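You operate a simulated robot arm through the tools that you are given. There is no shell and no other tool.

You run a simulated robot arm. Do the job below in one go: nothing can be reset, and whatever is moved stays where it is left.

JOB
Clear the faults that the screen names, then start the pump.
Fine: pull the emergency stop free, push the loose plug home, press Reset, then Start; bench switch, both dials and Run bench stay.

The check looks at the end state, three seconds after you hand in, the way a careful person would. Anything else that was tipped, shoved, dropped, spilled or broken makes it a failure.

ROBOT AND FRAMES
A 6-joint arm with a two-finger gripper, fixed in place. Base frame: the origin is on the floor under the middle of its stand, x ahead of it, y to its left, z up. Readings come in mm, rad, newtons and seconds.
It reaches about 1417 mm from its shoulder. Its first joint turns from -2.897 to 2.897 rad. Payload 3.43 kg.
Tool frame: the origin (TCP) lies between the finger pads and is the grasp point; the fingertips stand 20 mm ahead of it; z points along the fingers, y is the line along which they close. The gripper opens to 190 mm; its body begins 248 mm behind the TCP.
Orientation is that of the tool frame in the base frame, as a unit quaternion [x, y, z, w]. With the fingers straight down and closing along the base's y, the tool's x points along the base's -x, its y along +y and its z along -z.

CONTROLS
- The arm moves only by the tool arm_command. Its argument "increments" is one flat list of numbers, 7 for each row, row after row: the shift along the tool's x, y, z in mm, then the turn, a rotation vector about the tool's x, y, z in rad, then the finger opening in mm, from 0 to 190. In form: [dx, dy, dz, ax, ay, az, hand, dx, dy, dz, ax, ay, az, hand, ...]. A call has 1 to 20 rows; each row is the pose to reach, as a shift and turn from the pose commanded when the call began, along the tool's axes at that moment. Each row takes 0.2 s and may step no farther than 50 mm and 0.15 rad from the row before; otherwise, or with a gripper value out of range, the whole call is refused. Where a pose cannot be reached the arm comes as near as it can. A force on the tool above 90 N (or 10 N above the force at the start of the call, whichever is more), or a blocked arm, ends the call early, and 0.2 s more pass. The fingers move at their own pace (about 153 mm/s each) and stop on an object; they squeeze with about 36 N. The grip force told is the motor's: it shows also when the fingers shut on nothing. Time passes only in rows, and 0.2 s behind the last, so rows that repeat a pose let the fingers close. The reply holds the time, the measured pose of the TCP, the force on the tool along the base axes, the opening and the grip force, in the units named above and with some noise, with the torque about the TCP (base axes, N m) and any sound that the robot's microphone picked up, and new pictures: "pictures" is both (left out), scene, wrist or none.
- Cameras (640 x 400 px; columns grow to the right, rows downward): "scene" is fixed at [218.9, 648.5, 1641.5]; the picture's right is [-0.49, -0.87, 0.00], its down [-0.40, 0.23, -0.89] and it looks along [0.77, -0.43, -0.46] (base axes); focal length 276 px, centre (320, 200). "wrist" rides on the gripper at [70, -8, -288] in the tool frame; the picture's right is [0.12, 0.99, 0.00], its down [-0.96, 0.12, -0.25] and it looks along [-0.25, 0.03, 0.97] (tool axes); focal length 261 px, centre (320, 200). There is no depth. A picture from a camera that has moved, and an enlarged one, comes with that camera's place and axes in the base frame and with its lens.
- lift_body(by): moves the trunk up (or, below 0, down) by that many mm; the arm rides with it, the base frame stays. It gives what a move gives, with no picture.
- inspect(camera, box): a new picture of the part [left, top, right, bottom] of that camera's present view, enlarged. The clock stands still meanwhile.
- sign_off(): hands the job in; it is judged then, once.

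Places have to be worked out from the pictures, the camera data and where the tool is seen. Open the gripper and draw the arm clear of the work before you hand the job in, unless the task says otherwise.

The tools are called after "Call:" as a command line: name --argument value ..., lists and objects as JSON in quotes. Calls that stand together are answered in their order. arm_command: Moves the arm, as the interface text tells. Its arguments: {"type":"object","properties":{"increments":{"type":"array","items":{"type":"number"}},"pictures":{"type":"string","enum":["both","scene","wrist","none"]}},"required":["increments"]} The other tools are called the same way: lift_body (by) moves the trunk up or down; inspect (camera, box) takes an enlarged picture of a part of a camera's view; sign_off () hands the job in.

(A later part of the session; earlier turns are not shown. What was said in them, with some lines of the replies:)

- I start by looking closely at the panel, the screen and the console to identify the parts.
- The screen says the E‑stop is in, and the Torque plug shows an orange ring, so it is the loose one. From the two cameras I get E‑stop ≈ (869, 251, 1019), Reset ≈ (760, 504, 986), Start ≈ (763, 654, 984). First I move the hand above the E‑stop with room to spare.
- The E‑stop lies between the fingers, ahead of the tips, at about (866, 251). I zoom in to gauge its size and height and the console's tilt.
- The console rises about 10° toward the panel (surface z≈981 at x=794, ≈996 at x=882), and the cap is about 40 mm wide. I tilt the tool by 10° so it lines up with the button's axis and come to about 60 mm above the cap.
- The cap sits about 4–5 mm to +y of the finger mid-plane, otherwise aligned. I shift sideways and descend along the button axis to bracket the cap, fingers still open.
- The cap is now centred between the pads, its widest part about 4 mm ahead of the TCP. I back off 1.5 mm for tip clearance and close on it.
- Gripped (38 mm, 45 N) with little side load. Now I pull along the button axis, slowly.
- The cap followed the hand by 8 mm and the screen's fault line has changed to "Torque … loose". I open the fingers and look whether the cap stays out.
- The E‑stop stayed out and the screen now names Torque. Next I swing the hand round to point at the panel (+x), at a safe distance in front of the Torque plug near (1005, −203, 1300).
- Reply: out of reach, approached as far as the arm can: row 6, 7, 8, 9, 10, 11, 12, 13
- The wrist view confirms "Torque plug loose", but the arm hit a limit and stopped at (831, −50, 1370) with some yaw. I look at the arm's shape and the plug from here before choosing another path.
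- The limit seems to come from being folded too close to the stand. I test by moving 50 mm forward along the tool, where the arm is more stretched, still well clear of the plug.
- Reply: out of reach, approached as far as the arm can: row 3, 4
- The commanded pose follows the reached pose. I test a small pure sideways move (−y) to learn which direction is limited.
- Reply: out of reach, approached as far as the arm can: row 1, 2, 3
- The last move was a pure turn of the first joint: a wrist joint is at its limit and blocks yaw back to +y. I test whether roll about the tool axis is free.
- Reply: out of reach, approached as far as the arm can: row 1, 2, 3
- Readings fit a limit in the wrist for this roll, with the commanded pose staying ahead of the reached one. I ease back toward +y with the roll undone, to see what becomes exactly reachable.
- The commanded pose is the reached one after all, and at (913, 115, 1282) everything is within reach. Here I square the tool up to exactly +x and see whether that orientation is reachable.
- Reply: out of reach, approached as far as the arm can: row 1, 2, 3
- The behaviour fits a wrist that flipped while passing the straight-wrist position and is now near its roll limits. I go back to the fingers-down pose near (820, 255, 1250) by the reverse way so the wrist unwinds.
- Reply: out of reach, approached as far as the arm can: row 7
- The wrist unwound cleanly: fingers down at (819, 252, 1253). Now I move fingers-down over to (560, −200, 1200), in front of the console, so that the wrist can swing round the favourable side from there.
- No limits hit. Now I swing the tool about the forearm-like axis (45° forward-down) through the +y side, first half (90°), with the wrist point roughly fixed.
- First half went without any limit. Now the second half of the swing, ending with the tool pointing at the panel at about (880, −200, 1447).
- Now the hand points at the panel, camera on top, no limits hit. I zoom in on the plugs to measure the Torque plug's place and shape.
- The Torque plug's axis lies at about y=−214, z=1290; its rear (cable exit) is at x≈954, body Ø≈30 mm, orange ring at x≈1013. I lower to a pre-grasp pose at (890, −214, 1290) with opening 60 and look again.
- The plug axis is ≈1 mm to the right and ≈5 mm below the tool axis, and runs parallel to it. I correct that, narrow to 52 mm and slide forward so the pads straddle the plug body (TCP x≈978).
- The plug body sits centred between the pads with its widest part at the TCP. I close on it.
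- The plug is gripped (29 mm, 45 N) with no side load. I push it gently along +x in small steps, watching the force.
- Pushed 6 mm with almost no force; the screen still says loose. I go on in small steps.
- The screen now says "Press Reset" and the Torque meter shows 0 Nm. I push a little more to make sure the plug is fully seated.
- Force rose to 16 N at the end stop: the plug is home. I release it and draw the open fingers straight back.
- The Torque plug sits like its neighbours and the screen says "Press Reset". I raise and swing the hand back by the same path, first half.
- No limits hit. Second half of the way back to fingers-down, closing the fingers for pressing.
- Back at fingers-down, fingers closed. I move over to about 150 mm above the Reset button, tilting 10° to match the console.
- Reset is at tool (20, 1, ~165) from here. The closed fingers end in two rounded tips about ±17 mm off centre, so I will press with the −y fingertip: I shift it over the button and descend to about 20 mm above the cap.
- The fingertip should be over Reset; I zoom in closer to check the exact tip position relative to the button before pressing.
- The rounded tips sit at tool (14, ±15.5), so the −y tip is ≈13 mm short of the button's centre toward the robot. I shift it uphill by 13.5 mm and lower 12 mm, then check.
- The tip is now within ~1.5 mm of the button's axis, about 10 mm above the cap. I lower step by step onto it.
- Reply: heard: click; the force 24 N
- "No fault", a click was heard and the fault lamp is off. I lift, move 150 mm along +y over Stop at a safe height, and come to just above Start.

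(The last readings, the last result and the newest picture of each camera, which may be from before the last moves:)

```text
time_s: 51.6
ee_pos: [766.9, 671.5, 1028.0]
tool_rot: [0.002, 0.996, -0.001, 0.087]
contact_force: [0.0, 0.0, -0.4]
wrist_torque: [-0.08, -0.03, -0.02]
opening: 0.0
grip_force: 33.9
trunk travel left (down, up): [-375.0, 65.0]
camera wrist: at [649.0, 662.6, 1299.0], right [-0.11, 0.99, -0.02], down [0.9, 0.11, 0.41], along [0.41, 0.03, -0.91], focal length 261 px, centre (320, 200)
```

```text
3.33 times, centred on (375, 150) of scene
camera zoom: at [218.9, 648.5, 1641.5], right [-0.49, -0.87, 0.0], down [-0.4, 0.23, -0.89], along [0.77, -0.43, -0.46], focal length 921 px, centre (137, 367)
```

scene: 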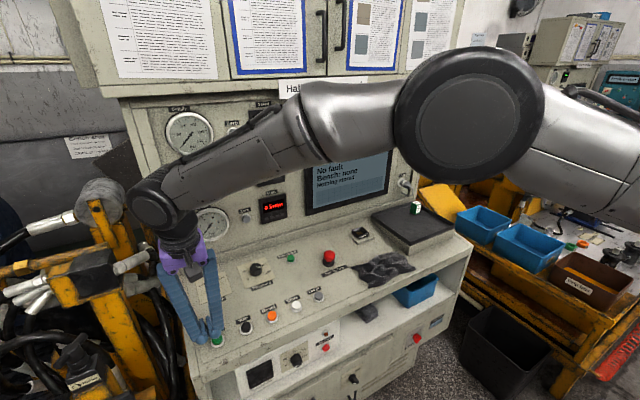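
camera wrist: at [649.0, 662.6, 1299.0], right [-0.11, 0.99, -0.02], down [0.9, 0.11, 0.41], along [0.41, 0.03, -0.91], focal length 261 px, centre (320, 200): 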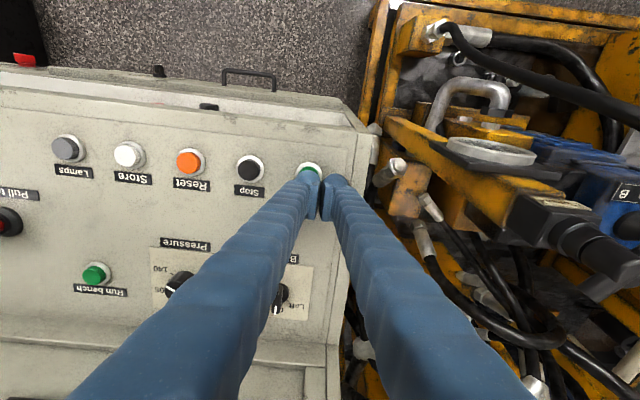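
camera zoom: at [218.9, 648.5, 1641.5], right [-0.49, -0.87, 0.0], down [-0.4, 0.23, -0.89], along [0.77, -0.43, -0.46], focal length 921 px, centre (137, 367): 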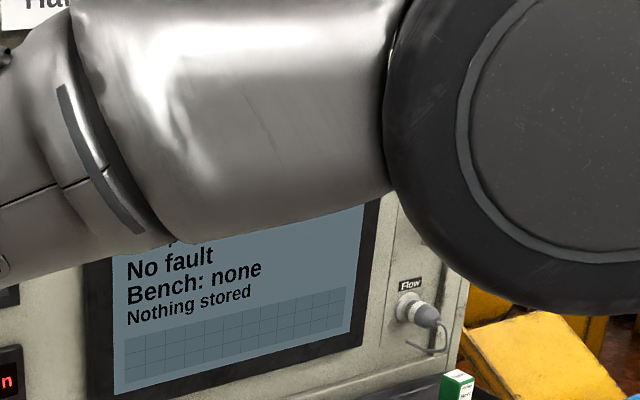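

The tip is well centred above Start. I press it down step by step, to the same depth that worked for Reset.

Call:
arm_command --increments '[0, -0.8, 8, 0, 0, 0, 0, 0, -0.8, 14, 0, 0, 0, 0, 0, -0.8, 17, 0, 0, 0, 0, 0, -0.8, 19, 0, 0, 0, 0, 0, -0.8, 20.5, 0, 0, 0, 0, 0, -0.8, 21.5, 0, 0, 0, 0, 0, -0.8, 21.5, 0, 0, 0, 0]' --pictures "scene"

Call:
inspect --camera "scene" --box '[300, 90, 450, 210]'

Call:
inspect --camera "scene" --box '[190, 310, 260, 367]'

```text
time_s: 53.2
ee_pos: [771.3, 670.1, 1008.1]
tool_rot: [0.001, 0.996, 0.001, 0.088]
contact_force: [-3.8, 0.2, 17.7]
wrist_torque: [-0.19, 0.16, -0.07]
opening: 0.0
grip_force: 34.0
trunk travel left (down, up): [-375.0, 65.0]
heard: click
```

scene: 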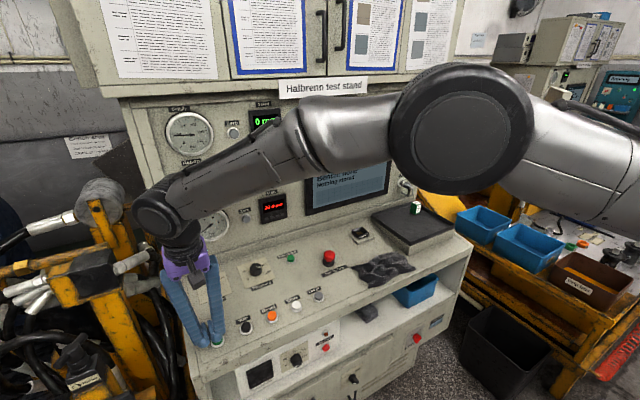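

```text
3.33 times, centred on (375, 150) of scene
camera zoom: at [218.9, 648.5, 1641.5], right [-0.49, -0.87, 0.0], down [-0.4, 0.23, -0.89], along [0.77, -0.43, -0.46], focal length 921 px, centre (137, 367)
```

zoom: 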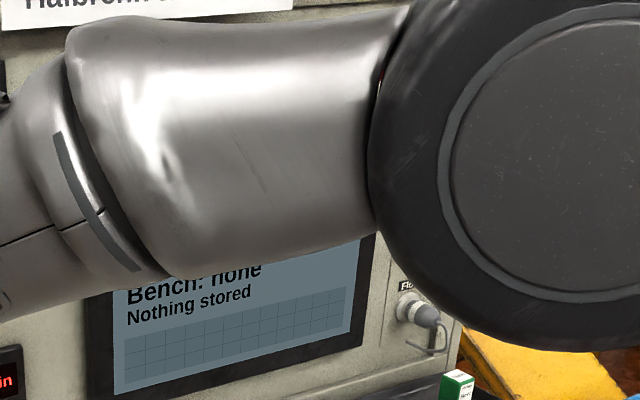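

```text
7.02 times, centred on (225, 338) of scene
camera zoom: at [218.9, 648.5, 1641.5], right [-0.49, -0.87, 0.0], down [-0.4, 0.23, -0.89], along [0.77, -0.43, -0.46], focal length 1940 px, centre (987, -772)
```

zoom: 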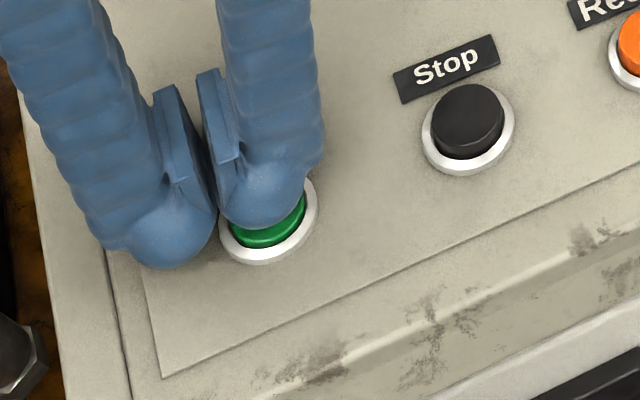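

A click was heard at 18 N. I lift straight off the button and draw the arm back and up, so I can read the screen.

Call:
arm_command --increments '[0, 0, -15, 0, 0, 0, 0, 0, 0, -50, 0, 0, 0, 0, 0, 0, -95, 0, 0, 0, 0, 10, -20, -135, 0, 0, 0, 0, 30, -55, -160, 0, 0, 0, 0, 50, -95, -180, 0, 0, 0, 0, 70, -135, -195, 0, 0, 0, 0, 90, -175, -210, 0, 0, 0, 0, 110, -215, -225, 0, 0, 0, 0, 130, -255, -240, 0, 0, 0, 0, 150, -295, -255, 0, 0, 0, 0, 170, -335, -270, 0, 0, 0, 0, 190, -375, -285, 0, 0, 0, 0, 205, -415, -300, 0, 0, 0, 10, 220, -455, -315, 0, 0, 0, 30, 230, -495, -325, 0, 0, 0, 60, 235, -535, -335, 0, 0, 0, 80, 235, -575, -345, 0, 0, 0, 80, 235, -575, -345, 0, 0, 0, 80]' --pictures "both"

Call:
inspect --camera "scene" --box '[300, 90, 450, 210]'

Call:
inspect --camera "scene" --box '[160, 90, 340, 240]'

Call:
inspect --camera "scene" --box '[180, 230, 420, 380]'

```text
time_s: 57.2
ee_pos: [477.6, 94.4, 1303.4]
tool_rot: [0.002, 0.996, 0.0, 0.087]
contact_force: [-0.4, 0.0, -0.2]
wrist_torque: [-0.01, 0.04, 0.03]
opening: 79.9
grip_force: 0.0
trunk travel left (down, up): [-375.0, 65.0]
camera wrist: at [359.3, 86.3, 1575.7], right [-0.11, 0.99, -0.02], down [0.9, 0.11, 0.41], along [0.41, 0.03, -0.91], focal length 261 px, centre (320, 200)
```

scene: 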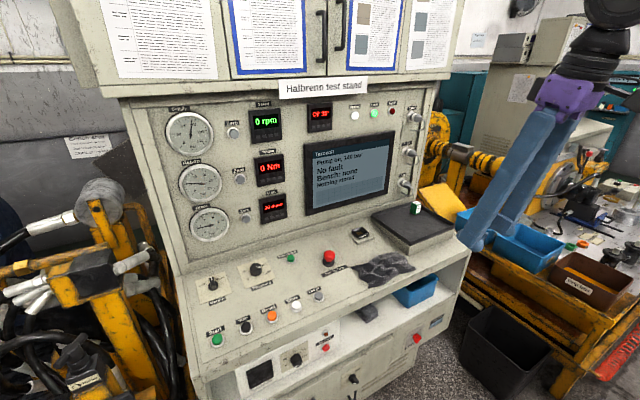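
wrist: 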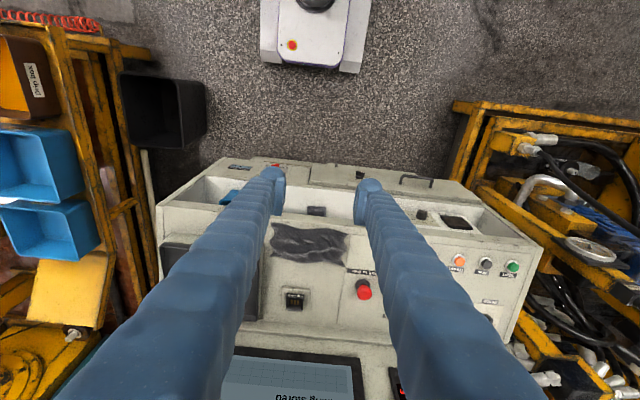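

```text
3.33 times, centred on (375, 150) of scene
camera zoom: at [218.9, 648.5, 1641.5], right [-0.49, -0.87, 0.0], down [-0.4, 0.23, -0.89], along [0.77, -0.43, -0.46], focal length 921 px, centre (137, 367)
```

zoom: 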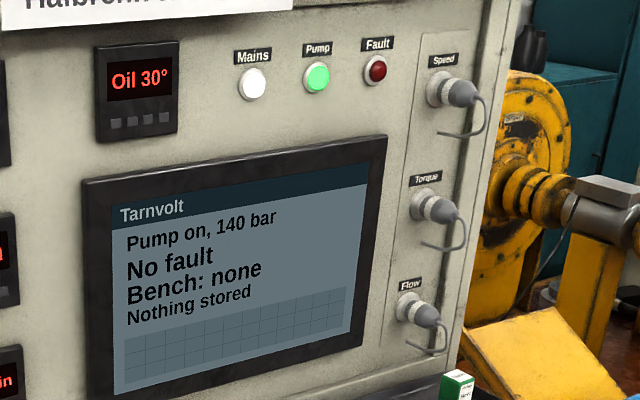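

```text
2.67 times, centred on (250, 165) of scene
camera zoom: at [218.9, 648.5, 1641.5], right [-0.49, -0.87, 0.0], down [-0.4, 0.23, -0.89], along [0.77, -0.43, -0.46], focal length 737 px, centre (507, 293)
```

zoom: 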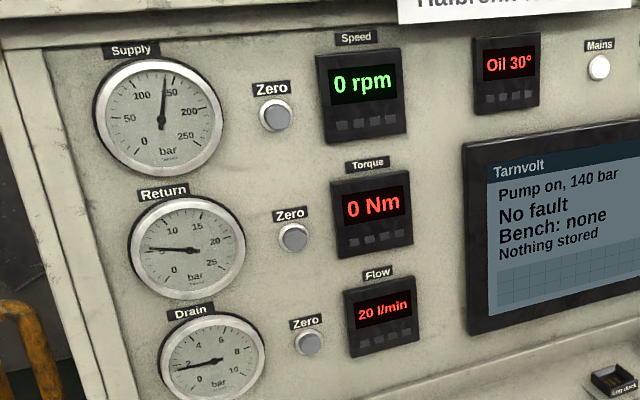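

```text
2.67 times, centred on (300, 305) of scene
camera zoom: at [218.9, 648.5, 1641.5], right [-0.49, -0.87, 0.0], down [-0.4, 0.23, -0.89], along [0.77, -0.43, -0.46], focal length 737 px, centre (373, -80)
```

zoom: 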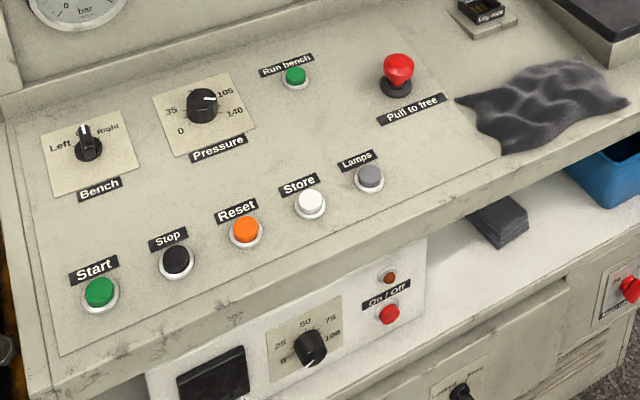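

The screen reads "Pump on, 140 bar" and "No fault". The pump lamp is lit, the fault lamp is off, the E‑stop is out and the Torque plug is seated. The bench switch, both dials and Run bench look unchanged, the gripper is open and the arm is clear, so I hand in.

Call:
sign_off

```text
The job is handed in.
```

The faults are cleared and the pump is running: before I handed in, the screen read "Pump on, 140 bar" and "No fault".

- **Emergency stop:** pulled free; it stayed out after I let go.
- **Loose plug:** this was the Torque plug. I pushed it in until it stopped, and the Torque meter went from dashes to 0 Nm.
- **Reset and Start:** I pressed each once and heard a click both times. The fault lamp went off and the pump lamp came on.

I did not touch the bench switch, the dials or Run bench, and they look the same in the last pictures as at the start. Nothing else appears to have been moved. The gripper is open and the arm is clear of the stand.

On the way to the plug the arm reached a wrist limit in open space, so I backed it out and came in by another route. The force readings showed no contact while that happened.
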